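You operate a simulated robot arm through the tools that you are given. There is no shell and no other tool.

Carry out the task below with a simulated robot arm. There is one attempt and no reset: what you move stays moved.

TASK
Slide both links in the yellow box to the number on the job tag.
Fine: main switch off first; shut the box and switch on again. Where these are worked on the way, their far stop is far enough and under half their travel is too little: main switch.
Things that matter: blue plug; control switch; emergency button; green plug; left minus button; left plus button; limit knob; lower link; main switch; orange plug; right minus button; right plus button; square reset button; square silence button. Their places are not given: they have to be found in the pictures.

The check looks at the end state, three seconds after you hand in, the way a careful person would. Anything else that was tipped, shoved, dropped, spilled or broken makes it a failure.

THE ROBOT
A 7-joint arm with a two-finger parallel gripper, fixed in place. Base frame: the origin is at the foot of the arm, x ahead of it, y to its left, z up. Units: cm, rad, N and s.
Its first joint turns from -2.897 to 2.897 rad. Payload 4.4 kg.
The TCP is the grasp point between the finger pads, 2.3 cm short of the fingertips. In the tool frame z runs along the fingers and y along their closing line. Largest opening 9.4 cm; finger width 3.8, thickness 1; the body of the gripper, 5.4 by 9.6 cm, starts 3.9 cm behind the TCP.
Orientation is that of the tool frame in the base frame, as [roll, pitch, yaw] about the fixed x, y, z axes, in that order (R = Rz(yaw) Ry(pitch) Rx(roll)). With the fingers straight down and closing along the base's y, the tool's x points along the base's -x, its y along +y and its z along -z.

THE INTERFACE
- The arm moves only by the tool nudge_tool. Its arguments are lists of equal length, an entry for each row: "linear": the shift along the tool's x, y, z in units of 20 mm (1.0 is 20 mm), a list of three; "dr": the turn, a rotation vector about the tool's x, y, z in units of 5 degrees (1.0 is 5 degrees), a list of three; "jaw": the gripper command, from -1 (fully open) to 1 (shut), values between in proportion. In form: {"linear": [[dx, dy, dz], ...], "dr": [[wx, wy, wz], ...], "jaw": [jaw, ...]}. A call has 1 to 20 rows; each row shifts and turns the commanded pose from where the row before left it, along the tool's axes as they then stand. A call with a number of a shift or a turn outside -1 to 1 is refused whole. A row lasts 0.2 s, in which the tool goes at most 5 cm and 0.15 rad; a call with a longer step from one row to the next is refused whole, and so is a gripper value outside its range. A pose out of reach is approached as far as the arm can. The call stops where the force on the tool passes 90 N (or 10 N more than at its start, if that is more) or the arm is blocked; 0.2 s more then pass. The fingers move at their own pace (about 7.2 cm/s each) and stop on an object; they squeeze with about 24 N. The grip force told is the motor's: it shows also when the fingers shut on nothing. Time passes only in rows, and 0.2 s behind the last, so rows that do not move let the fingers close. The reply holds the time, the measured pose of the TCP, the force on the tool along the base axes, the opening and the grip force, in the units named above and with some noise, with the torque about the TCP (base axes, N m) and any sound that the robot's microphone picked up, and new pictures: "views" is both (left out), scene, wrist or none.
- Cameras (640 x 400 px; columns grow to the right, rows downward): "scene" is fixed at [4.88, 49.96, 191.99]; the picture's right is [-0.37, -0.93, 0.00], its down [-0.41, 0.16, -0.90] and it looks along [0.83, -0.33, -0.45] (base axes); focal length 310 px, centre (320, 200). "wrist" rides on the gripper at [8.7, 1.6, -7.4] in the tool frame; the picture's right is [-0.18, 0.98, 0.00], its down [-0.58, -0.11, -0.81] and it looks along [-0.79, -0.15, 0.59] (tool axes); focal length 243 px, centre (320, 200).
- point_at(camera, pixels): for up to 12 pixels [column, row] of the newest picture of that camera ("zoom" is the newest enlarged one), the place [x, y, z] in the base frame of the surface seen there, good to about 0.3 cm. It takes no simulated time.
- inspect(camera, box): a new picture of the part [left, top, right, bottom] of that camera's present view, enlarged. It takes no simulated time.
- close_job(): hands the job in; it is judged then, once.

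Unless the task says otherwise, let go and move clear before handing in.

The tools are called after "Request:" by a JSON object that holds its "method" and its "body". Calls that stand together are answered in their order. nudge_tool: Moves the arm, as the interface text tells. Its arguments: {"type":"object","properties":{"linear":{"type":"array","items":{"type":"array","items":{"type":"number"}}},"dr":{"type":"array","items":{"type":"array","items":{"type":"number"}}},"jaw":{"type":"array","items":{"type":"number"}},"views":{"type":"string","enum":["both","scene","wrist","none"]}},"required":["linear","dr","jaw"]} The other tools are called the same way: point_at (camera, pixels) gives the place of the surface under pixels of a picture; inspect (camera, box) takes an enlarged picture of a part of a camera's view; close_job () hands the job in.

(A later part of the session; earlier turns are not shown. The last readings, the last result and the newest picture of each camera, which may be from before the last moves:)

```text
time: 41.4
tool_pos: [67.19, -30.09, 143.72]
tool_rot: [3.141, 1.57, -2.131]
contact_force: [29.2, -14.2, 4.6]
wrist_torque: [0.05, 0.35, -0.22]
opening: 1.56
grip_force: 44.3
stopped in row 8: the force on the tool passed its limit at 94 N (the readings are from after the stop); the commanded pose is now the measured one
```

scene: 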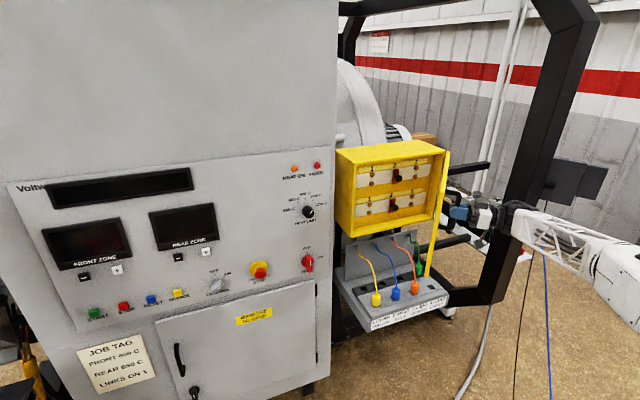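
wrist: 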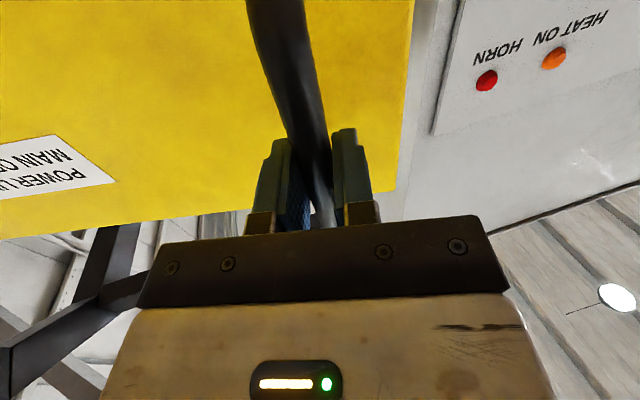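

Door ~55° open; the force peak came when the motion stopped (door inertia). I'll continue with gentle ramps.

Request:
{"method": "nudge_tool", "body": {"linear": [[0, -0.05, -0.2], [0, -0.05, -0.4], [0, -0.06, -0.5], [0, -0.06, -0.5], [0, -0.06, -0.5], [0, -0.06, -0.5], [0, -0.06, -0.5], [0, -0.06, -0.5], [0, -0.05, -0.4], [0, -0.035, -0.3], [0, -0.02, -0.2], [0, -0.01, -0.1], [0, 0, 0]], "dr": [[-0.11, 0, 0], [-0.22, 0, 0], [-0.28, 0, 0], [-0.28, 0, 0], [-0.28, 0, 0], [-0.28, 0, 0], [-0.28, 0, 0], [-0.28, 0, 0], [-0.22, 0, 0], [-0.17, 0, 0], [-0.11, 0, 0], [-0.05, 0, 0], [0, 0, 0]], "jaw": [1, 1, 1, 1, 1, 1, 1, 1, 1, 1, 1, 1, 1], "views": "scene"}}

```text
time: 44.2
tool_pos: [64.2, -38.7, 143.74]
tool_rot: [0.128, 1.569, 1.363]
contact_force: [46.1, -11.3, -14.7]
wrist_torque: [-0.46, 0.45, -0.2]
opening: 1.59
grip_force: 45.2
```

scene: 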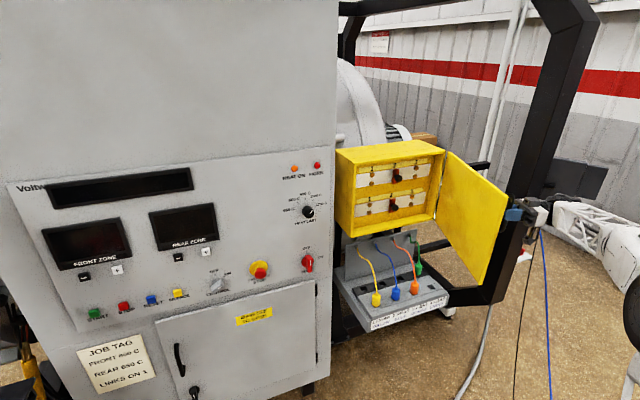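

Door at ~67°. Continuing gently with a small inward correction.

Request:
{"method": "nudge_tool", "body": {"linear": [[0, -0.06, -0.1], [0, -0.07, -0.4], [0, -0.065, -0.5], [0, -0.065, -0.5], [0, -0.065, -0.5], [0, -0.065, -0.5], [0, -0.065, -0.5], [0, -0.065, -0.5], [0, -0.065, -0.5], [0, -0.065, -0.5], [0, -0.05, -0.4], [0, -0.035, -0.3], [0, -0.025, -0.2], [0, -0.01, -0.1], [0, 0, 0]], "dr": [[-0.05, 0, 0], [-0.22, 0, 0], [-0.28, 0, 0], [-0.28, 0, 0], [-0.28, 0, 0], [-0.28, 0, 0], [-0.28, 0, 0], [-0.28, 0, 0], [-0.28, 0, 0], [-0.28, 0, 0], [-0.22, 0, 0], [-0.17, 0, 0], [-0.11, 0, 0], [-0.05, 0, 0], [0, 0, 0]], "jaw": [1, 1, 1, 1, 1, 1, 1, 1, 1, 1, 1, 1, 1, 1, 1], "views": "scene"}}

```text
time: 47.4
tool_pos: [64.07, -39.27, 143.4]
tool_rot: [-2.503, 1.568, -1.255]
contact_force: [10.8, -3.3, 33.0]
wrist_torque: [0.32, 0.54, -0.05]
opening: 1.63
grip_force: 45.0
out of reach, approached as far as the arm can: row 2, 3, 4, 5, 6, 7, 8, 9, 10, 11, 12, 13
```

scene: 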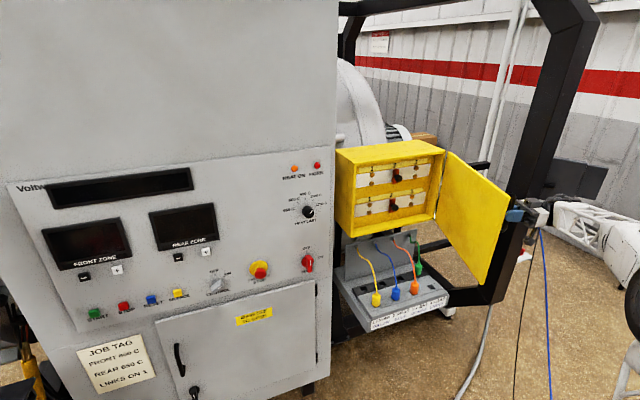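

The arm is at its limit with the door ~68° open, which already exposes both links. I'll measure the interior before letting go.

Request:
{"method": "inspect", "body": {"camera": "scene", "box": [340, 145, 450, 235]}}

```text
4.44 times, centred on (395, 190) of scene
```

zoom: 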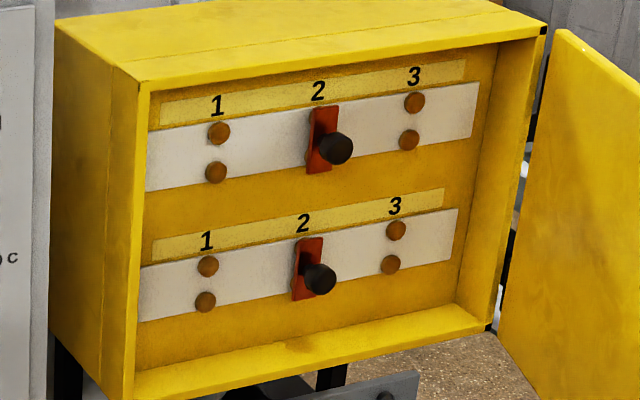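

Request:
{"method": "point_at", "body": {"camera": "zoom", "pixels": [[337, 147], [318, 130], [313, 165], [219, 133], [216, 172], [414, 103], [409, 140], [320, 278], [306, 255], [208, 267], [396, 230], [390, 265]]}}

Request:
{"method": "point_at", "body": {"camera": "zoom", "pixels": [[260, 150], [260, 210], [250, 285], [140, 200], [137, 330], [165, 120], [470, 290], [500, 80], [205, 302], [345, 160], [326, 150], [328, 290]]}}

Request:
{"method": "inspect", "body": {"camera": "scene", "box": [375, 160, 420, 220]}}

```text
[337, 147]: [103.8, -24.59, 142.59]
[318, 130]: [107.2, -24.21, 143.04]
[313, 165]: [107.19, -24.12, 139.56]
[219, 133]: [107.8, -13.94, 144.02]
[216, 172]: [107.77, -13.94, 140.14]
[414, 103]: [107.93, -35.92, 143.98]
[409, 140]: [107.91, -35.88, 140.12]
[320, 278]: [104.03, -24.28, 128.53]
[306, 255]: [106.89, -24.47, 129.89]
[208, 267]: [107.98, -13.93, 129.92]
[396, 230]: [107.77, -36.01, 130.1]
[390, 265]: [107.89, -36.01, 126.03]
```

```text
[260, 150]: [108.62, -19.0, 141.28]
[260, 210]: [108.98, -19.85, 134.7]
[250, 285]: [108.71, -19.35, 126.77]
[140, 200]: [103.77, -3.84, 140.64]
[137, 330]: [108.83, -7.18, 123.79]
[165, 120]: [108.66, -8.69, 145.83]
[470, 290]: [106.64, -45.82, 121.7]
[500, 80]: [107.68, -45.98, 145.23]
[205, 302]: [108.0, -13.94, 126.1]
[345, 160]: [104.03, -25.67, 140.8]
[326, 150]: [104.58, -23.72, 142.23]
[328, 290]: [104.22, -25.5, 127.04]
```

```text
6.67 times, centred on (398, 190) of scene
```

zoom: 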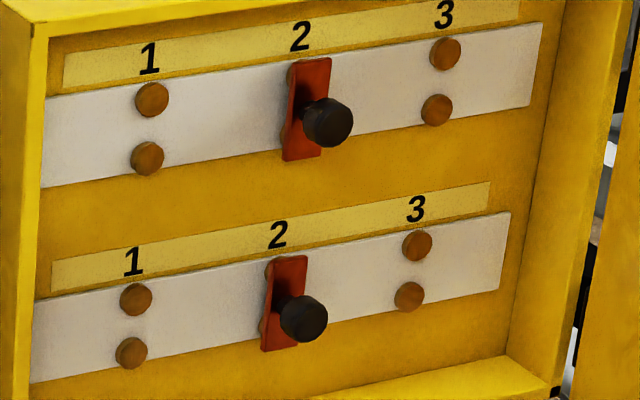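

Terminals: 1 at y≈−13.9, 2 at y≈−24.9; knobs at z≈142 (upper) and z≈128 (lower), knob fronts x≈103.8. I'll let go of the handle now and see how the arm settles.

Request:
{"method": "nudge_tool", "body": {"linear": [[0, 0, 0], [0, 0, 0], [0, 0, 0], [0, 0, 0]], "dr": [[0, 0, 0], [0, 0, 0], [0, 0, 0], [0, 0, 0]], "jaw": [-0.1, -0.1, -0.1, -0.1], "views": "both"}}

```text
time: 48.4
tool_pos: [64.05, -39.23, 143.22]
tool_rot: [-2.741, 1.569, -1.493]
contact_force: [-0.2, -0.5, -0.2]
wrist_torque: [-0.01, -0.04, -0.01]
opening: 5.16
grip_force: 0.1
```

scene: 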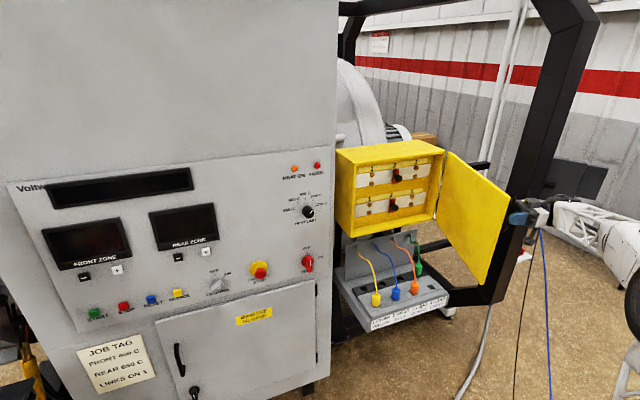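
wrist: 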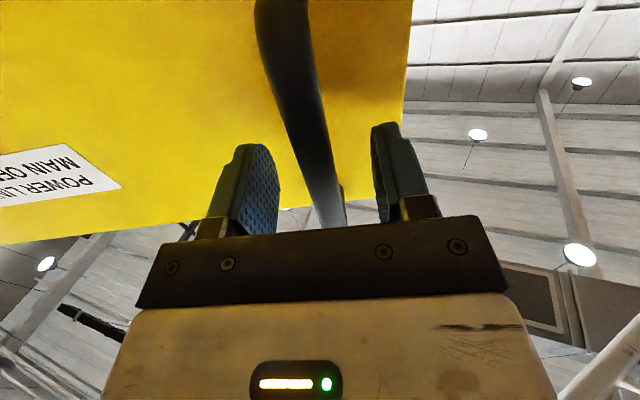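

Released cleanly; the bar sits free between the fingers. I'll retract away from the door.

Request:
{"method": "nudge_tool", "body": {"linear": [[0, 0, -0.5], [0, 0, -0.5], [0, 0, -0.5], [0, 0, -0.5]], "dr": [[0, 0, 0], [0, 0, 0], [0, 0, 0], [0, 0, 0]], "jaw": [-0.1, -0.1, -0.1, -0.1], "views": "none"}}

```text
time: 49.4
tool_pos: [64.03, -39.27, 143.24]
tool_rot: [-2.656, 1.568, -1.409]
contact_force: [0.1, 0.1, 0.4]
wrist_torque: [-0.02, 0.0, 0.01]
opening: 5.15
grip_force: 0.1
out of reach, approached as far as the arm can: row 1, 2, 3, 4
```

Retracting further in this orientation is out of reach, so I'll first turn the tool back ~20° about the bar, which stays free between the fingers.

Request:
{"method": "nudge_tool", "body": {"linear": [[0, 0, 0], [0, 0, 0], [0, 0, 0], [0, 0, 0]], "dr": [[0.5, 0, 0], [0.5, 0, 0], [0.5, 0, 0], [0.5, 0, 0]], "jaw": [-0.1, -0.1, -0.1, -0.1], "views": "wrist"}}

```text
time: 50.4
tool_pos: [64.15, -39.2, 143.3]
tool_rot: [-2.337, 1.568, -1.216]
contact_force: [-0.3, -0.4, -0.1]
wrist_torque: [0.0, 0.0, 0.01]
opening: 5.19
grip_force: 0.0
```

wrist: 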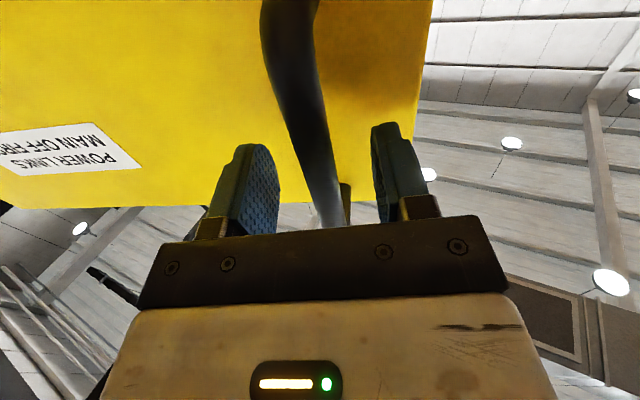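

The tool is now at ~64° and the position held, so the command follows the measured pose. I'll turn back another 10° and then retract.

Request:
{"method": "nudge_tool", "body": {"linear": [[0, 0, 0], [0, 0, 0], [0, 0, 0], [0, 0, 0], [0, 0, -0.5], [0, 0, -0.5], [0, 0, -0.5], [0, 0, -0.5]], "dr": [[0.5, 0, 0], [0.5, 0, 0], [0.5, 0, 0], [0.5, 0, 0], [0, 0, 0], [0, 0, 0], [0, 0, 0], [0, 0, 0]], "jaw": [-0.1, -0.1, -0.1, -0.1, -0.1, -0.1, -0.1, -0.1], "views": "wrist"}}

```text
time: 52.2
tool_pos: [61.91, -42.47, 143.39]
tool_rot: [-2.112, 1.568, -1.165]
contact_force: [0.3, 0.3, 0.6]
wrist_torque: [0.01, -0.01, 0.0]
opening: 5.16
grip_force: 0.0
```

wrist: 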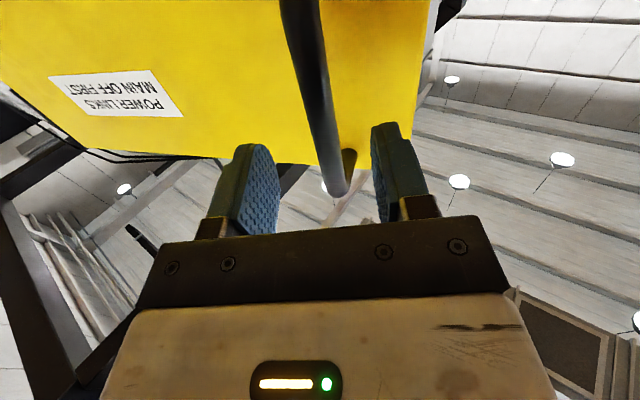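

The bar is now ahead of the fingertips. I'll retract another 6 cm and then move towards −x, to go round the door's free edge near (61, −33).

Request:
{"method": "nudge_tool", "body": {"linear": [[0, 0, -1], [0, 0, -1], [0, 0, -1], [0, 0.8, -0.58], [0, 0.8, -0.58], [0, 0.8, -0.58], [0, 0.8, -0.58], [0, 0.8, -0.58], [0, 0.8, -0.58], [0, 0.8, -0.58]], "dr": [[0, 0, 0], [0, 0, 0], [0, 0, 0], [0, 0, 0], [0, 0, 0], [0, 0, 0], [0, 0, 0], [0, 0, 0], [0, 0, 0], [0, 0, 0]], "jaw": [-0.1, -0.1, -0.1, -0.1, -0.1, -0.1, -0.1, -0.1, -0.1, -0.1], "views": "both"}}

```text
time: 54.4
tool_pos: [44.45, -47.45, 143.09]
tool_rot: [-2.405, 1.569, -1.457]
contact_force: [0.2, -0.3, 0.4]
wrist_torque: [-0.01, -0.02, -0.02]
opening: 5.17
grip_force: 0.1
```

scene: 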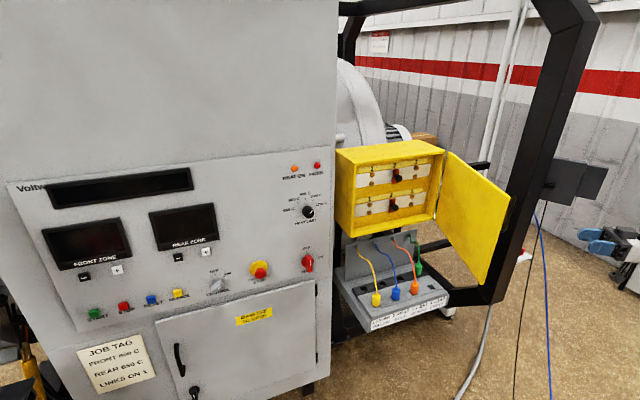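
wrist: 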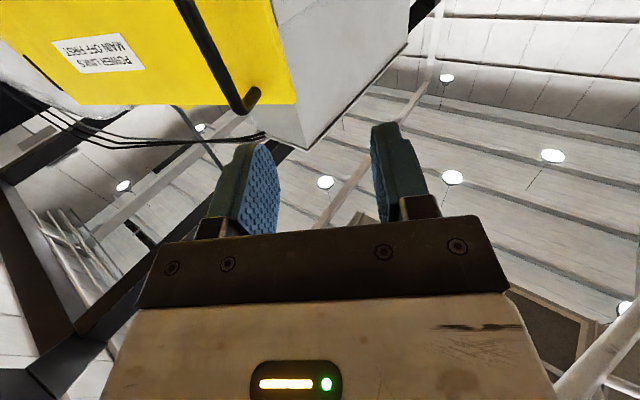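

Clear of the door. I'll measure the door's present edge and the cables below the box, then rotate back to straight.

Request:
{"method": "point_at", "body": {"camera": "scene", "pixels": [[506, 200], [492, 275], [450, 160], [440, 235], [480, 220], [376, 243], [394, 238], [412, 238], [360, 250], [378, 262], [342, 244], [400, 245]]}}

Request:
{"method": "nudge_tool", "body": {"linear": [[0, 0, 0], [0, 0, 0], [0, 0, 0], [0, 0, 0], [0, 0, 0], [0, 0, 0], [0, 0, 0], [0, 0, 0], [0, 0, 0], [0, 0, 0], [0, 0, 0]], "dr": [[1, 0, 0], [1, 0, 0], [1, 0, 0], [1, 0, 0], [1, 0, 0], [1, 0, 0], [1, 0, 0], [1, 0, 0], [1, 0, 0], [1, 0, 0], [0.86, 0, 0]], "jaw": [-0.1, -0.1, -0.1, -0.1, -0.1, -0.1, -0.1, -0.1, -0.1, -0.1, -0.1], "views": "both"}}

```text
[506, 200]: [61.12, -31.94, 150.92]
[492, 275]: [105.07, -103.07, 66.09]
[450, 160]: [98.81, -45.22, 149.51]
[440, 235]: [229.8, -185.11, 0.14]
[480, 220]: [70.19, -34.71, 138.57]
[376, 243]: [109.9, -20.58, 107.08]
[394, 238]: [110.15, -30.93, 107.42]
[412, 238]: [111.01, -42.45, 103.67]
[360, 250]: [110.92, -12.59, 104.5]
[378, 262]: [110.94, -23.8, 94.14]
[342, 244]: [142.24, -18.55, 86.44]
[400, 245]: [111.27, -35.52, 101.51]
```

```text
time: 56.8
tool_pos: [44.65, -47.67, 142.65]
tool_rot: [2.108, 1.564, 2.106]
contact_force: [0.7, -0.4, -0.3]
wrist_torque: [0.0, 0.02, -0.02]
opening: 5.17
grip_force: 0.2
```

scene: 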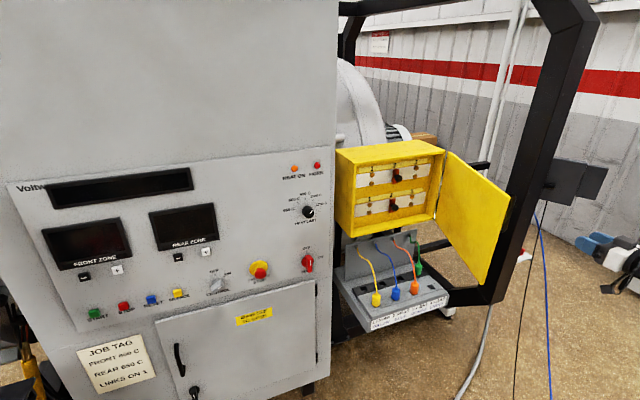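
wrist: 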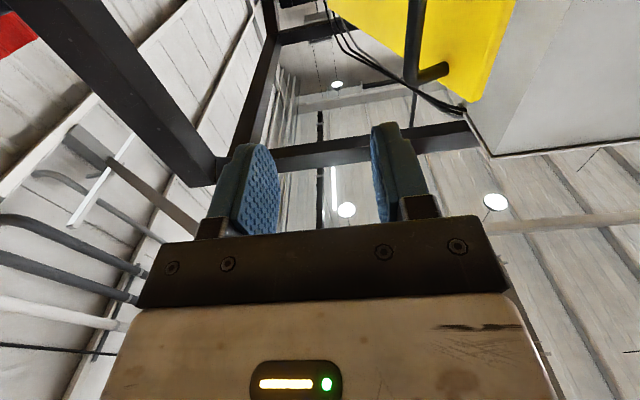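

The tool is straight again at (44.7, −47.7, 142.7), and the door edge is at (61, −32). I'll move left to y≈−20 before going forward past the door.

Request:
{"method": "nudge_tool", "body": {"linear": [[0, 0.99, 0], [0, 0.99, 0], [0, 0.99, 0], [0, 0.99, 0], [0, 0.99, 0], [0, 0.99, 0], [0, 0.99, 0], [0, 0.99, 0], [0, 0.99, 0], [0, 0.99, 0], [0, 0.99, 0], [0, 0.99, 0], [0, 0.99, 0], [0, 0.99, 0], [0, 0.5, 0.5], [0, 0, 1], [0, 0, 1], [0, 0, 1], [0, 0, 1], [0, 0, 1]], "dr": [[0, 0, 0], [0, 0, 0], [0, 0, 0], [0, 0, 0], [0, 0, 0], [0, 0, 0], [0, 0, 0], [0, 0, 0], [0, 0, 0], [0, 0, 0], [0, 0, 0], [0, 0, 0], [0, 0, 0], [0, 0, 0], [0, 0, 0], [0, 0, 0], [0, 0, 0], [0, 0, 0], [0, 0, 0], [0, 0, 0]], "jaw": [-0.1, -0.1, -0.1, -0.1, -0.1, -0.1, -0.1, -0.1, -0.1, -0.1, -0.1, -0.1, -0.1, -0.1, -0.1, -0.1, -0.1, -0.1, -0.1, -0.1], "views": "both"}}

```text
time: 58.1
tool_pos: [48.14, -42.73, 133.63]
tool_rot: [2.178, 1.41, 2.164]
contact_force: [-0.8, -0.3, -0.3]
wrist_torque: [0.0, 0.0, 0.03]
opening: 5.16
grip_force: 0.2
stopped in row 6: the arm was blocked; the commanded pose is now the measured one
```

scene: 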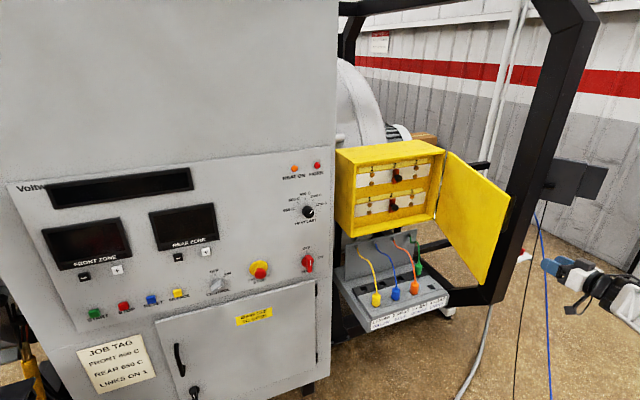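
wrist: 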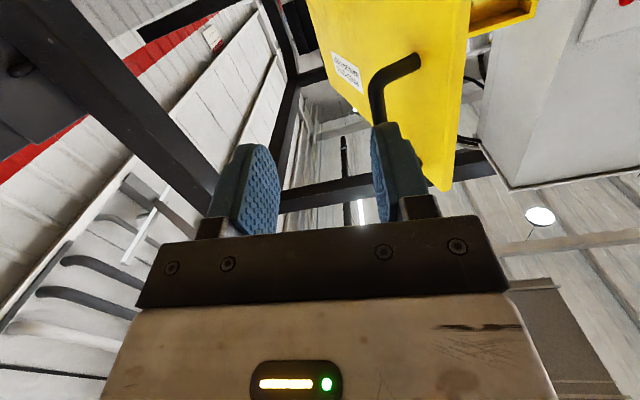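

The arm folded too tightly that close to the base and got blocked (pose sagged to z=133.6, slightly tilted) without contact. I'll straighten the tool, back off to −y and rise, so as to pass over the door instead.

Request:
{"method": "nudge_tool", "body": {"linear": [[0, -0.8, 0.3], [0, -0.8, 0.3], [0, -0.8, 0.3], [-1, 0, 0], [-1, 0, 0], [-1, 0, 0], [-1, 0, 0], [-1, 0, 0], [-1, 0, 0], [-1, 0, 0]], "dr": [[0, -0.35, -0.5], [0, -0.35, -0.5], [0, -0.33, -0.5], [0, 0, 0], [0, 0, 0], [0, 0, 0], [0, 0, 0], [0, 0, 0], [0, 0, 0], [0, 0, 0]], "jaw": [-0.1, -0.1, -0.1, -0.1, -0.1, -0.1, -0.1, -0.1, -0.1, -0.1], "views": "scene"}}

```text
time: 60.4
tool_pos: [49.66, -47.13, 147.65]
tool_rot: [-0.961, 1.567, -0.973]
contact_force: [-0.2, 0.1, 0.3]
wrist_torque: [-0.02, 0.03, -0.02]
opening: 5.17
grip_force: 0.2
```

scene: 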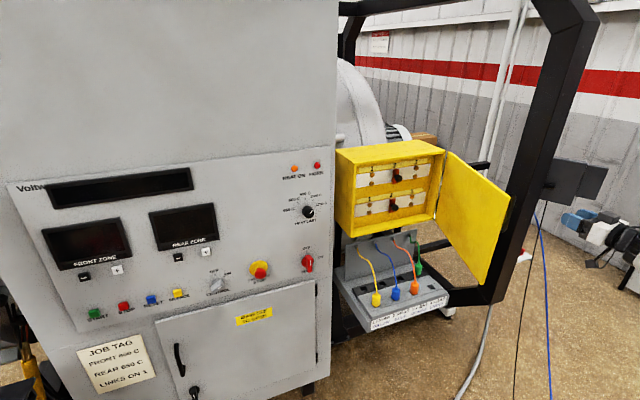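

Straight again at (49.7, −47.1, 147.7). Continuing up to z≈173.

Request:
{"method": "nudge_tool", "body": {"linear": [[-1, 0, 0], [-1, 0, 0], [-1, 0, 0], [-1, 0, 0], [-1, 0, 0], [-1, 0, 0], [-1, 0, 0], [-1, 0, 0], [-1, 0, 0], [-1, 0, 0], [-1, 0, 0], [-1, 0, 0], [-0.8, 0, 0]], "dr": [[0, 0, 0], [0, 0, 0], [0, 0, 0], [0, 0, 0], [0, 0, 0], [0, 0, 0], [0, 0, 0], [0, 0, 0], [0, 0, 0], [0, 0, 0], [0, 0, 0], [0, 0, 0], [0, 0, 0]], "jaw": [-0.1, -0.1, -0.1, -0.1, -0.1, -0.1, -0.1, -0.1, -0.1, -0.1, -0.1, -0.1, -0.1], "views": "both"}}

```text
time: 63.1
tool_pos: [49.32, -46.95, 173.4]
tool_rot: [-1.045, 1.563, -1.055]
contact_force: [-0.4, 0.5, 0.2]
wrist_torque: [0.01, -0.02, 0.03]
opening: 5.18
grip_force: 0.1
```

scene: 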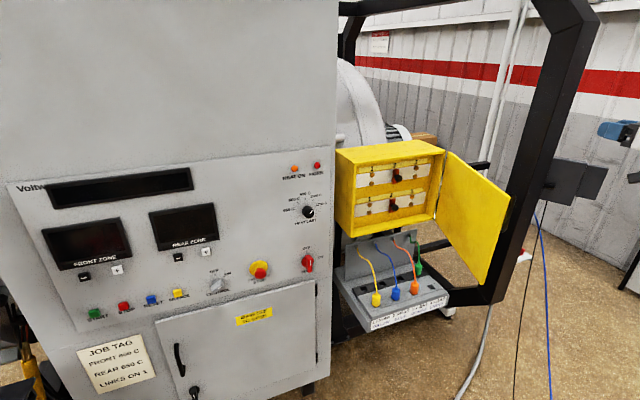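
wrist: 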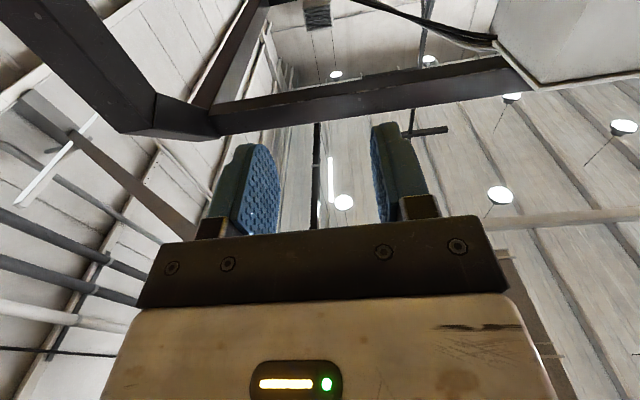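

At z=173 with the door top at 152. I'll now go diagonally to (75, −15, 173).

Request:
{"method": "nudge_tool", "body": {"linear": [[0, 0.6, 1], [0, 0.8, 1], [0, 1, 1], [0, 1, 0.8], [0, 1, 0.8], [0, 1, 0.8], [0, 1, 0.8], [0, 1, 0.8], [0, 1, 0.8], [0, 1, 0.8], [0, 1, 0.8], [0, 1, 0.8], [0, 1, 0.8], [0, 1, 0.8], [0, 1, 0.8], [0, 1, 0.8]], "dr": [[0, 0, 0], [0, 0, 0], [0, 0, 0], [0, 0, 0], [0, 0, 0], [0, 0, 0], [0, 0, 0], [0, 0, 0], [0, 0, 0], [0, 0, 0], [0, 0, 0], [0, 0, 0], [0, 0, 0], [0, 0, 0], [0, 0, 0], [0, 0, 0]], "jaw": [-0.1, -0.1, -0.1, -0.1, -0.1, -0.1, -0.1, -0.1, -0.1, -0.1, -0.1, -0.1, -0.1, -0.1, -0.1, -0.1], "views": "both"}}

```text
time: 66.5
tool_pos: [76.76, -16.6, 173.29]
tool_rot: [-1.029, 1.565, -1.04]
contact_force: [-0.7, 0.2, 1.0]
wrist_torque: [0.01, 0.03, 0.0]
opening: 5.16
grip_force: 0.0
```

scene: 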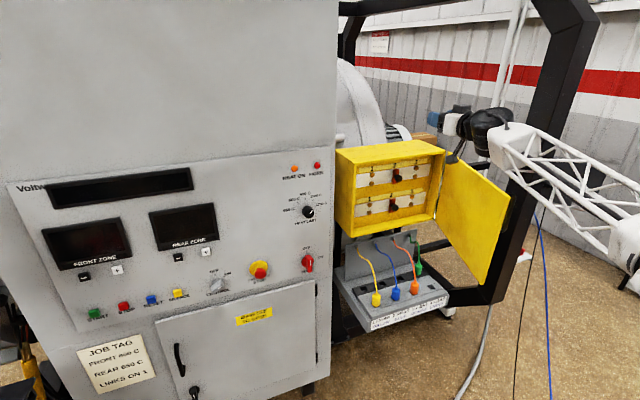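
wrist: 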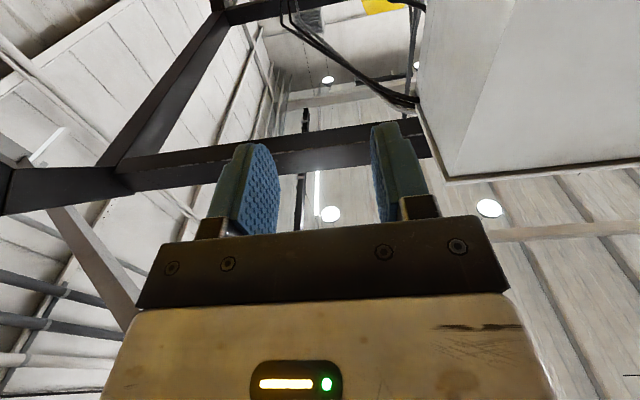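

Clear over the door at (76.8, −16.6, 173). The forearm would foul the door's edge when reaching into the box, so I'll push the door further open from inside; first I turn the tool to point to the right (φ≈−45°) with the fingers shut.

Request:
{"method": "nudge_tool", "body": {"linear": [[0, 0, 0], [0, 0, 0], [0, 0, 0], [0, 0, 0], [0, 0, 0], [0, 0, 0], [0, 0, 0], [0, 0, 0], [0, 0, 0], [0, 0, 0]], "dr": [[1, 0, 0], [1, 0, 0], [1, 0, 0], [1, 0, 0], [1, 0, 0], [1, 0, 0], [1, 0, 0], [1, 0, 0], [1, 0, 0], [0, 0, 0]], "jaw": [1, 1, 1, 1, 1, 1, 1, 1, 1, 1], "views": "both"}}

```text
time: 68.8
tool_pos: [76.99, -16.66, 171.74]
tool_rot: [0.428, 1.478, -0.275]
contact_force: [-1.0, -1.1, -0.1]
wrist_torque: [0.02, -0.01, 0.0]
opening: 0.02
grip_force: 24.1
out of reach, approached as far as the arm can: row 3, 4
```

scene: 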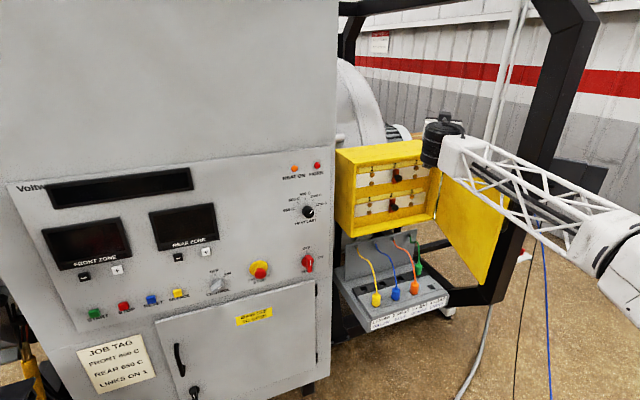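
wrist: 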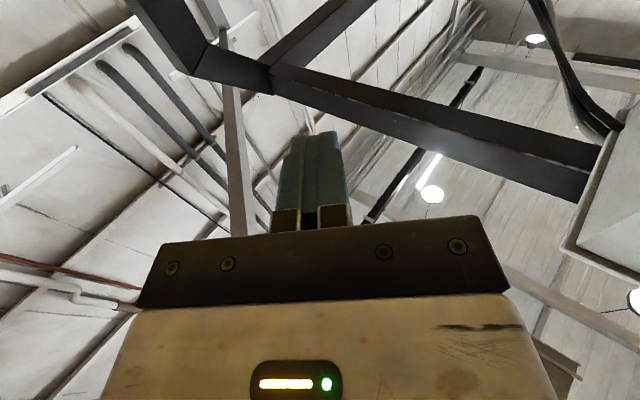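

The tool now points right-forward (φ≈−40°), fingers shut. I'll descend on the inside of the door, checking midway.

Request:
{"method": "nudge_tool", "body": {"linear": [[1, -0.08, -0.1], [1, -0.08, -0.1], [1, -0.08, -0.1], [1, -0.08, -0.1], [1, -0.08, -0.1], [1, -0.08, -0.1], [1, -0.08, -0.1]], "dr": [[0, 0, 0], [0, 0, 0], [0, 0, 0], [0, 0, 0], [0, 0, 0], [0, 0, 0], [0, 0, 0]], "jaw": [1, 1, 1, 1, 1, 1, 1], "views": "both"}}

```text
time: 70.3
tool_pos: [76.43, -16.97, 157.44]
tool_rot: [0.426, 1.477, -0.273]
contact_force: [0.7, -0.3, -0.7]
wrist_torque: [0.04, 0.01, -0.01]
opening: 0.0
grip_force: 23.9
```

scene: 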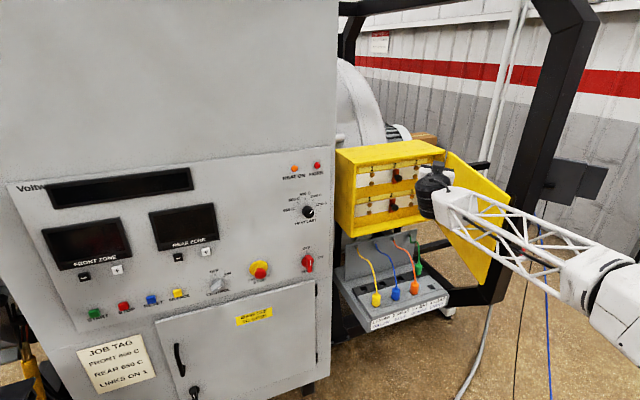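
wrist: 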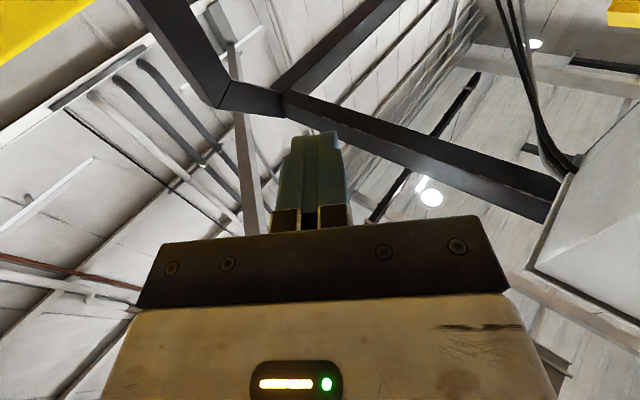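

Continuing down to z≈143, still inside of the door.

Request:
{"method": "nudge_tool", "body": {"linear": [[1, -0.08, -0.1], [1, -0.08, -0.1], [1, -0.08, -0.1], [1, -0.08, -0.1], [1, -0.08, -0.1], [1, -0.08, -0.1], [1, -0.08, -0.1]], "dr": [[0, 0, 0], [0, 0, 0], [0, 0, 0], [0, 0, 0], [0, 0, 0], [0, 0, 0], [0, 0, 0]], "jaw": [1, 1, 1, 1, 1, 1, 1], "views": "both"}}

```text
time: 72.0
tool_pos: [75.91, -17.19, 143.4]
tool_rot: [0.426, 1.476, -0.27]
contact_force: [0.1, -0.1, -0.4]
wrist_torque: [0.0, 0.01, 0.0]
opening: 0.02
grip_force: 24.1
```

scene: 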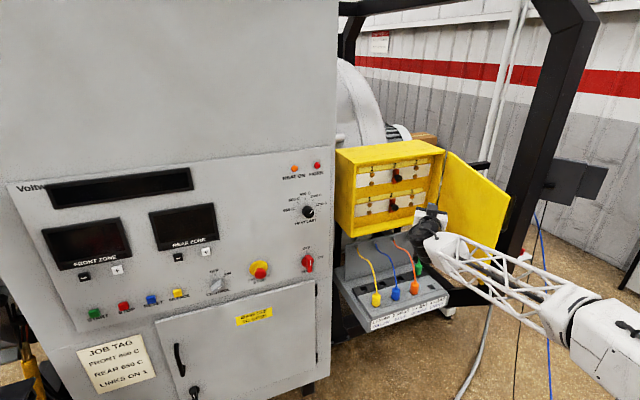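
wrist: 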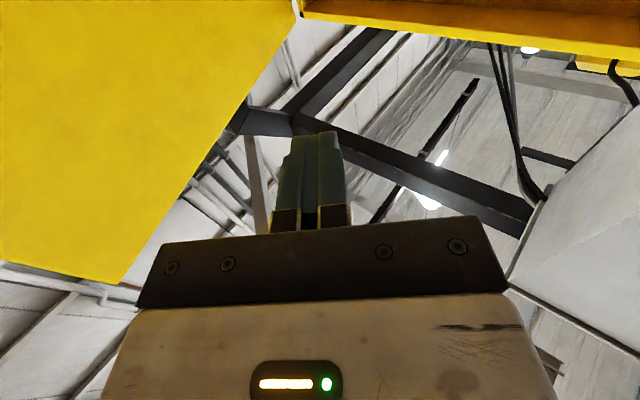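

I'm inside of the door at z=143. Now I'll move in −y to meet the door's inner face and push it gently.

Request:
{"method": "nudge_tool", "body": {"linear": [[0, -0.69, 0.58], [0, -0.69, 0.58], [0, -0.69, 0.58], [0, -0.69, 0.58], [0, -0.69, 0.58], [0, -0.69, 0.58], [0, -0.5, 0.42], [0, -0.31, 0.26], [0, -0.31, 0.26], [0, -0.31, 0.26]], "dr": [[0, 0, 0], [0, 0, 0], [0, 0, 0], [0, 0, 0], [0, 0, 0], [0, 0, 0], [0, 0, 0], [0, 0, 0], [0, 0, 0], [0, 0, 0]], "jaw": [1, 1, 1, 1, 1, 1, 1, 1, 1, 1], "views": "both"}}

```text
time: 74.2
tool_pos: [75.92, -31.82, 143.81]
tool_rot: [0.427, 1.478, -0.273]
contact_force: [0.2, 0.1, -0.2]
wrist_torque: [0.01, 0.02, -0.01]
opening: 0.0
grip_force: 23.9
```

scene: 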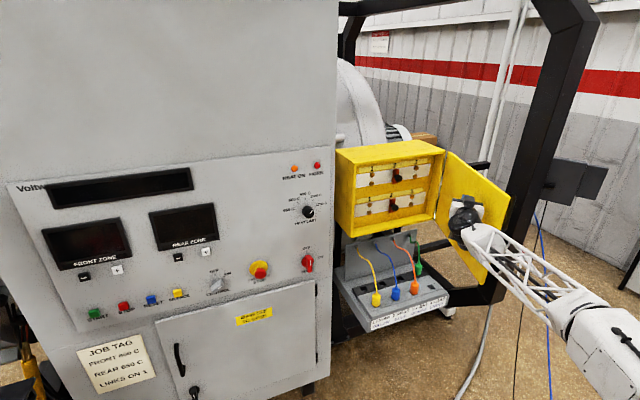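
wrist: 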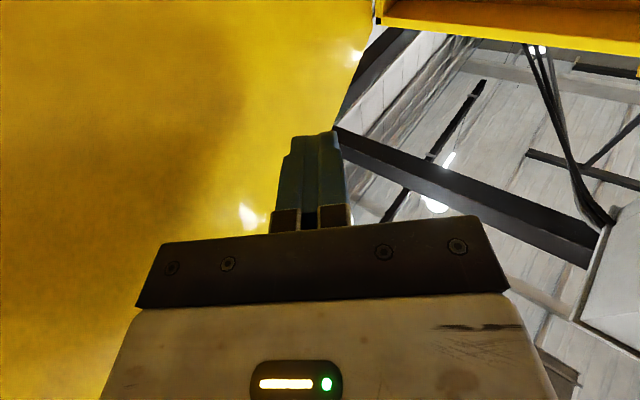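

The door's inner face is just ahead. I'll push on slowly.

Request:
{"method": "nudge_tool", "body": {"linear": [[0, -0.31, 0.26], [0, -0.31, 0.26], [0, -0.31, 0.26], [0, -0.31, 0.26], [0, -0.31, 0.26], [0, -0.31, 0.26], [0, -0.31, 0.26], [0, -0.31, 0.26], [0, -0.31, 0.26], [0, -0.31, 0.26], [0, -0.31, 0.26], [0, -0.31, 0.26], [0, -0.15, 0.13]], "dr": [[0, 0, 0], [0, 0, 0], [0, 0, 0], [0, 0, 0], [0, 0, 0], [0, 0, 0], [0, 0, 0], [0, 0, 0], [0, 0, 0], [0, 0, 0], [0, 0, 0], [0, 0, 0], [0, 0, 0]], "jaw": [1, 1, 1, 1, 1, 1, 1, 1, 1, 1, 1, 1, 1], "views": "both"}}

```text
time: 77.0
tool_pos: [75.81, -41.8, 144.12]
tool_rot: [0.431, 1.478, -0.268]
contact_force: [-0.4, 0.1, 0.1]
wrist_torque: [0.02, -0.02, -0.01]
opening: 0.02
grip_force: 24.5
```

scene: 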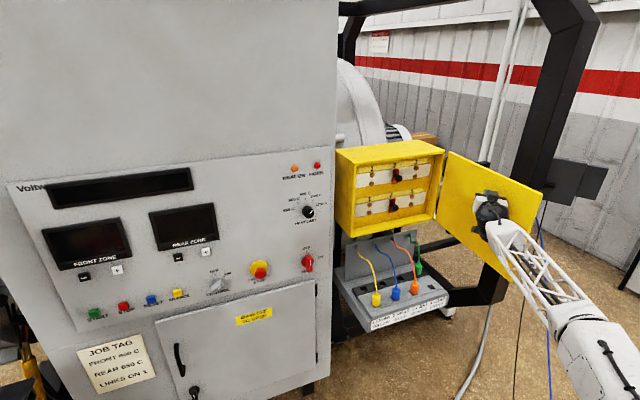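
wrist: 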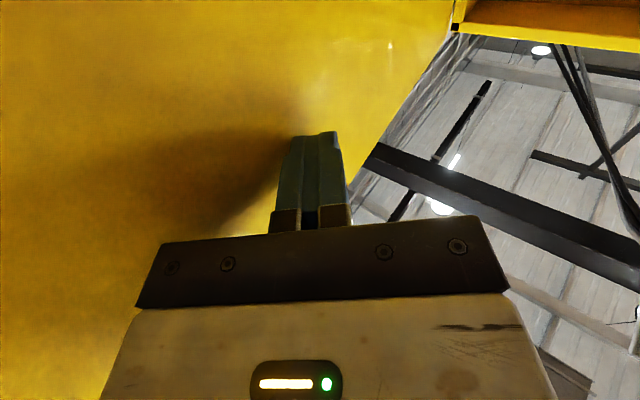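

The door moves easily and is ~82° open. I'll keep pushing to roughly 105°.

Request:
{"method": "nudge_tool", "body": {"linear": [[0, -0.38, 0.32], [0, -0.46, 0.39], [0, -0.46, 0.39], [0, -0.46, 0.39], [0, -0.46, 0.39], [0, -0.46, 0.39], [0, -0.46, 0.39], [0, -0.46, 0.39], [0, -0.46, 0.39], [0, -0.38, 0.32], [0, -0.23, 0.2], [0, -0.15, 0.13], [0, -0.08, 0.06]], "dr": [[0, 0, 0], [0, 0, 0], [0, 0, 0], [0, 0, 0], [0, 0, 0], [0, 0, 0], [0, 0, 0], [0, 0, 0], [0, 0, 0], [0, 0, 0], [0, 0, 0], [0, 0, 0], [0, 0, 0]], "jaw": [1, 1, 1, 1, 1, 1, 1, 1, 1, 1, 1, 1, 1], "views": "both"}}

```text
time: 78.9
tool_pos: [75.78, -51.38, 144.18]
tool_rot: [0.428, 1.478, -0.264]
contact_force: [-57.9, 60.9, -17.7]
wrist_torque: [1.37, 1.17, -0.51]
opening: 0.01
grip_force: 24.3
stopped in row 9: the force on the tool passed its limit at 152 N (the readings are from after the stop); the commanded pose is now the measured one
```

scene: 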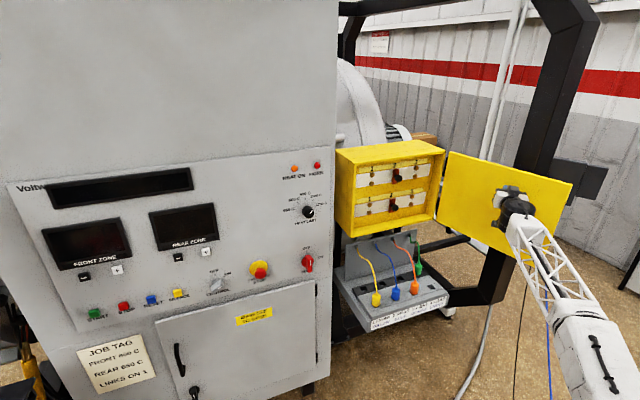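
wrist: 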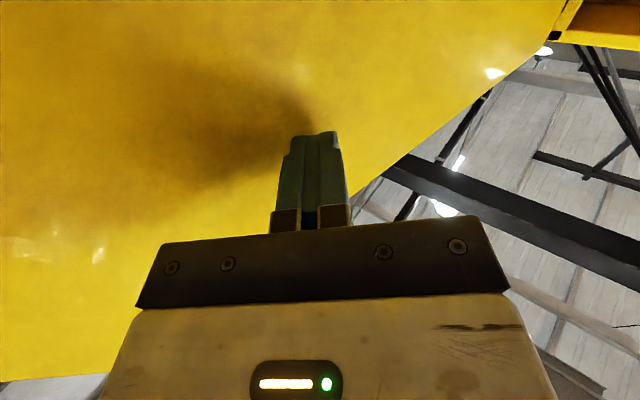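

The door has reached its stop at about 100° open. I'll back away from it to y≈−25 and turn the tool back straight.

Request:
{"method": "nudge_tool", "body": {"linear": [[0, 0.2, -0.17], [0, 0.46, -0.39], [0, 0.69, -0.58], [0, 0.69, -0.58], [0, 0.69, -0.58], [0, 0.69, -0.58], [0, 0.69, -0.58], [0, 0.69, -0.58], [0, 0.69, -0.58], [0, 0.69, -0.58], [0, 0.69, -0.58], [0, 0.69, -0.58], [0, 0.69, -0.58], [0, 0.69, -0.58], [0, 0.69, -0.58], [0, 0.69, -0.58], [0, 0.69, -0.58]], "dr": [[0, 0, 0], [0, 0, 0], [0, 0, 0], [0, 0, 0], [0, 0, 0], [0, 0, 0], [0, 0, 0], [0, 0, 0], [0, 0, 0], [0, 0, 0], [0, 0, 0], [0, 0, 0], [0, 0, 0], [0, 0, 0], [0, 0, 0], [0, 0, 0], [0, 0, 0]], "jaw": [1, 1, 1, 1, 1, 1, 1, 1, 1, 1, 1, 1, 1, 1, 1, 1, 1], "views": "both"}}

```text
time: 82.5
tool_pos: [75.87, -22.82, 143.38]
tool_rot: [0.434, 1.478, -0.261]
contact_force: [-0.5, 0.7, 0.4]
wrist_torque: [0.01, -0.02, -0.01]
opening: 0.0
grip_force: 24.4
```

scene: 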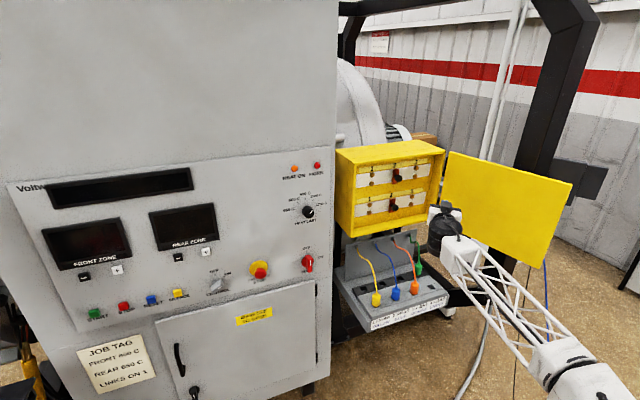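
wrist: 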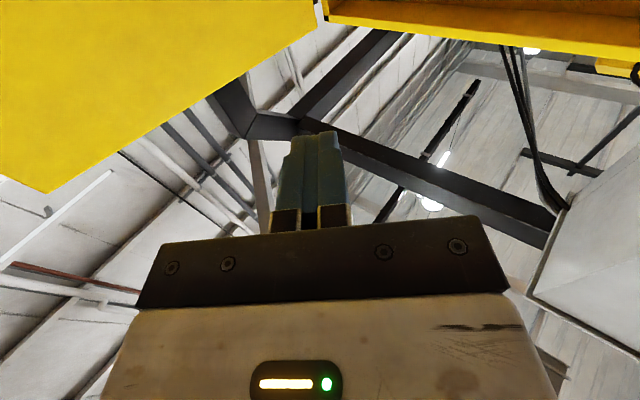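

The door stands wide open. I'll turn the tool back to straight ahead (φ=0), fix the small tilt and open the fingers.

Request:
{"method": "nudge_tool", "body": {"linear": [[0, 0, 0], [0, 0, 0], [0, 0, 0], [0, 0, 0], [0, 0, 0], [0, 0, 0], [0, 0, 0], [0, 0, 0], [0, 0, 0], [0, 0, 0], [0, 0, 0]], "dr": [[-1, 0, 0], [-1, 0, 0], [-1, 0, 0], [-1, 0, 0], [-1, 0, 0], [-1, 0, 0], [-1, 0, 0], [-0.96, 0, 0], [0, 0.5, 0.13], [0, 0.5, 0.13], [0, 0, 0]], "jaw": [0, 0, 0, 0, 0, 0, 0, 0, 0, 0, 0], "views": "both"}}

```text
time: 84.9
tool_pos: [76.35, -21.63, 141.98]
tool_rot: [2.937, 1.464, 2.835]
contact_force: [0.4, -0.3, 0.2]
wrist_torque: [-0.03, -0.01, 0.0]
opening: 4.69
grip_force: 0.2
out of reach, approached as far as the arm can: row 5, 6, 7
```

scene: 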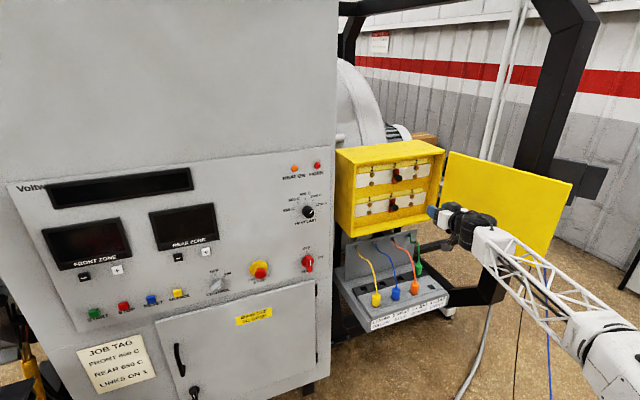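
wrist: 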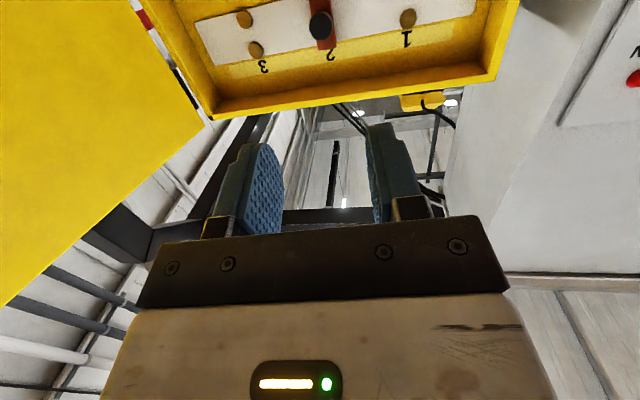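

The tool ended slightly tilted (about 6° down/right). I'll correct that to be square to the box and then measure the knob from the wrist view.

Request:
{"method": "nudge_tool", "body": {"linear": [[0, 0, 0], [0, 0, 0], [0, 0, 0], [0, 0, 0]], "dr": [[-0.38, -0.4, -0.1], [-0.38, -0.4, -0.1], [-0.38, -0.4, -0.1], [0, 0, 0]], "jaw": [-0.3, -0.3, -0.3, -0.3], "views": "both"}}

```text
time: 85.9
tool_pos: [76.33, -21.75, 142.23]
tool_rot: [0.195, 1.569, 0.192]
contact_force: [-0.5, -0.3, 0.8]
wrist_torque: [0.01, 0.04, -0.05]
opening: 6.11
grip_force: 0.2
```

scene: 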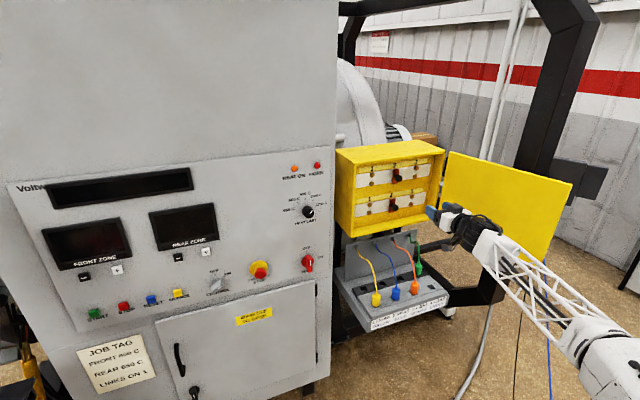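
wrist: 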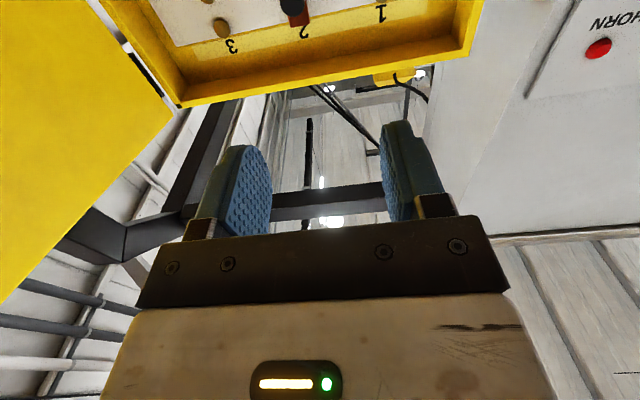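

Square again at (76.3, −21.8, 142.2). I'll move forward to x≈92 in line with the upper knob.

Request:
{"method": "nudge_tool", "body": {"linear": [[0.01, -0.2, 0.98], [0.01, -0.2, 0.98], [0.01, -0.2, 0.98], [0.01, -0.2, 0.98], [0.01, -0.2, 0.98], [0.01, -0.2, 0.98], [0.01, -0.2, 0.98], [0.01, -0.18, 0.98]], "dr": [[0, 0, 0], [0, 0, 0], [0, 0, 0], [0, 0, 0], [0, 0, 0], [0, 0, 0], [0, 0, 0], [0, 0, 0]], "jaw": [-0.4, -0.4, -0.4, -0.4, -0.4, -0.4, -0.4, -0.4], "views": "both"}}

```text
time: 87.7
tool_pos: [92.09, -24.83, 142.11]
tool_rot: [0.32, 1.57, 0.317]
contact_force: [-0.9, 0.3, 1.0]
wrist_torque: [0.0, 0.02, 0.0]
opening: 6.59
grip_force: 0.0
```

scene: 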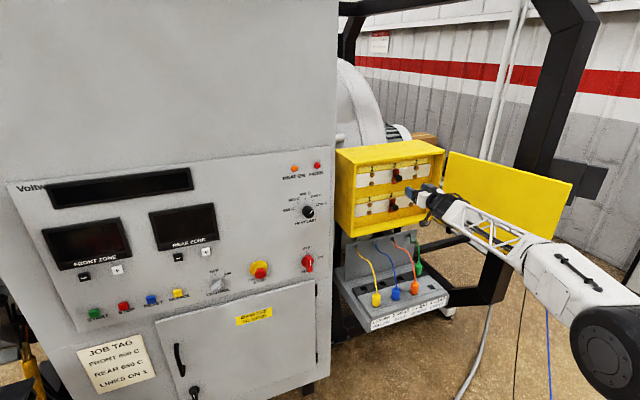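
wrist: 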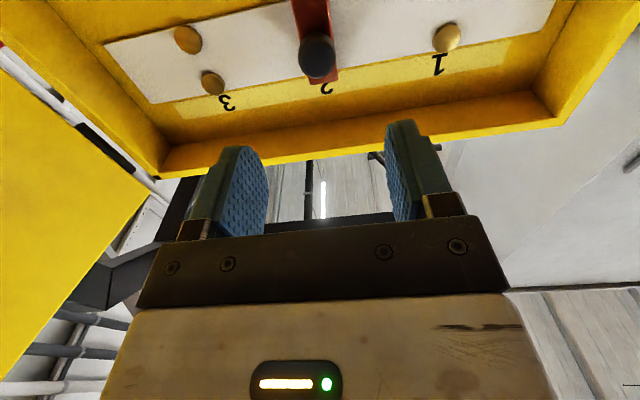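

Good view of the upper link: knob at (317,55). I'll measure it precisely.

Request:
{"method": "inspect", "body": {"camera": "wrist", "box": [250, 0, 390, 100]}}

Request:
{"method": "point_at", "body": {"camera": "wrist", "pixels": [[317, 55], [301, 55], [333, 55], [317, 40], [317, 70], [305, 10], [330, 20], [445, 38], [212, 82], [187, 38], [340, 76], [297, 20]]}}

```text
4.00 times, centred on (320, 50) of wrist
```

zoom: 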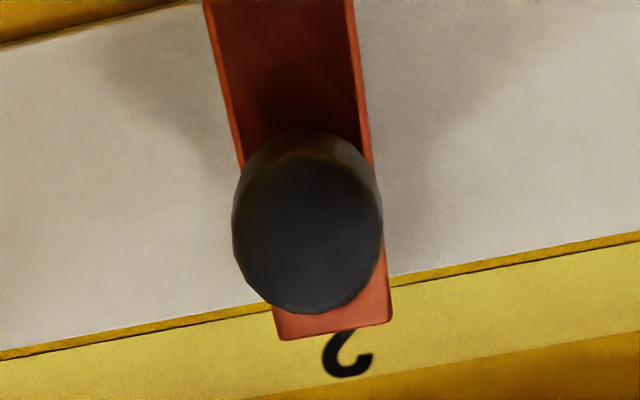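

```text
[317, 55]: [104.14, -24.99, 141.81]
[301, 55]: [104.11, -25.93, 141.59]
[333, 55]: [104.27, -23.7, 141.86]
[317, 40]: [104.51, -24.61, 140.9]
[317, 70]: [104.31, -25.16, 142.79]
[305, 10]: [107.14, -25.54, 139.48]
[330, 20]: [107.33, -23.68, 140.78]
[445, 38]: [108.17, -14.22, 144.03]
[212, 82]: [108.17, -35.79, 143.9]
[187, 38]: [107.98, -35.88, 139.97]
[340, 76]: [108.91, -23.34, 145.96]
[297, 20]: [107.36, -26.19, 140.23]
```

The knob is centred at (y −24.9, z 141.9) with its front at x≈104.1 and the plate at x≈107.2. I'll advance to x≈104 and grip it.

Request:
{"method": "nudge_tool", "body": {"linear": [[0.04, -0.02, 0.9], [0.03, -0.02, 0.9], [0, 0, 0.9], [0, 0, 0.9], [0, 0, 0.9], [0, 0, 0.8], [0, 0, 0.6], [0, 0, 0], [0, 0, 0], [0, 0, 0], [0, 0, 0], [0, 0, 0]], "dr": [[0, 0, 0], [0, 0, 0], [0, 0, 0], [0, 0, 0], [0, 0, 0], [0, 0, 0], [0, 0, 0], [0, 0, 0], [0, 0, 0], [0, 0, 0], [0, 0, 0], [0, 0, 0]], "jaw": [-0.4, -0.4, -0.4, -0.4, -0.4, -0.4, -0.4, -0.4, 1, 1, 1, 1], "views": "both"}}

```text
time: 90.3
tool_pos: [103.62, -24.93, 141.85]
tool_rot: [0.276, 1.569, 0.275]
contact_force: [4.1, -1.7, 1.6]
wrist_torque: [-0.03, 0.02, 0.42]
opening: 2.9
grip_force: 44.7
```

scene: 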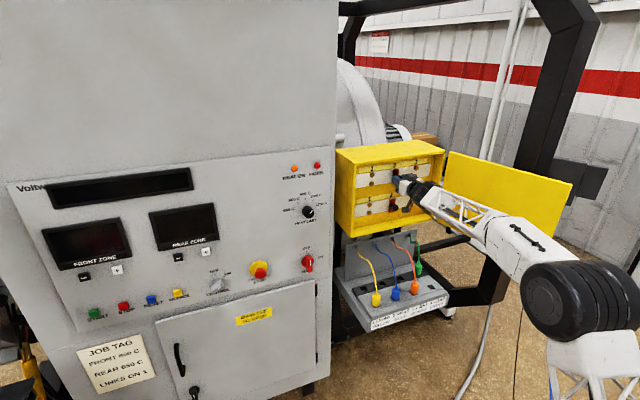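
wrist: 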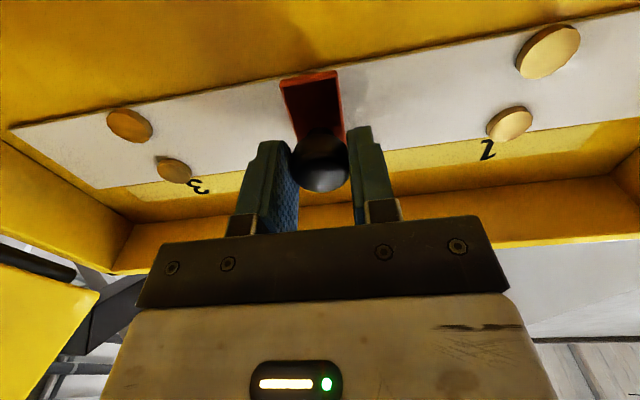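

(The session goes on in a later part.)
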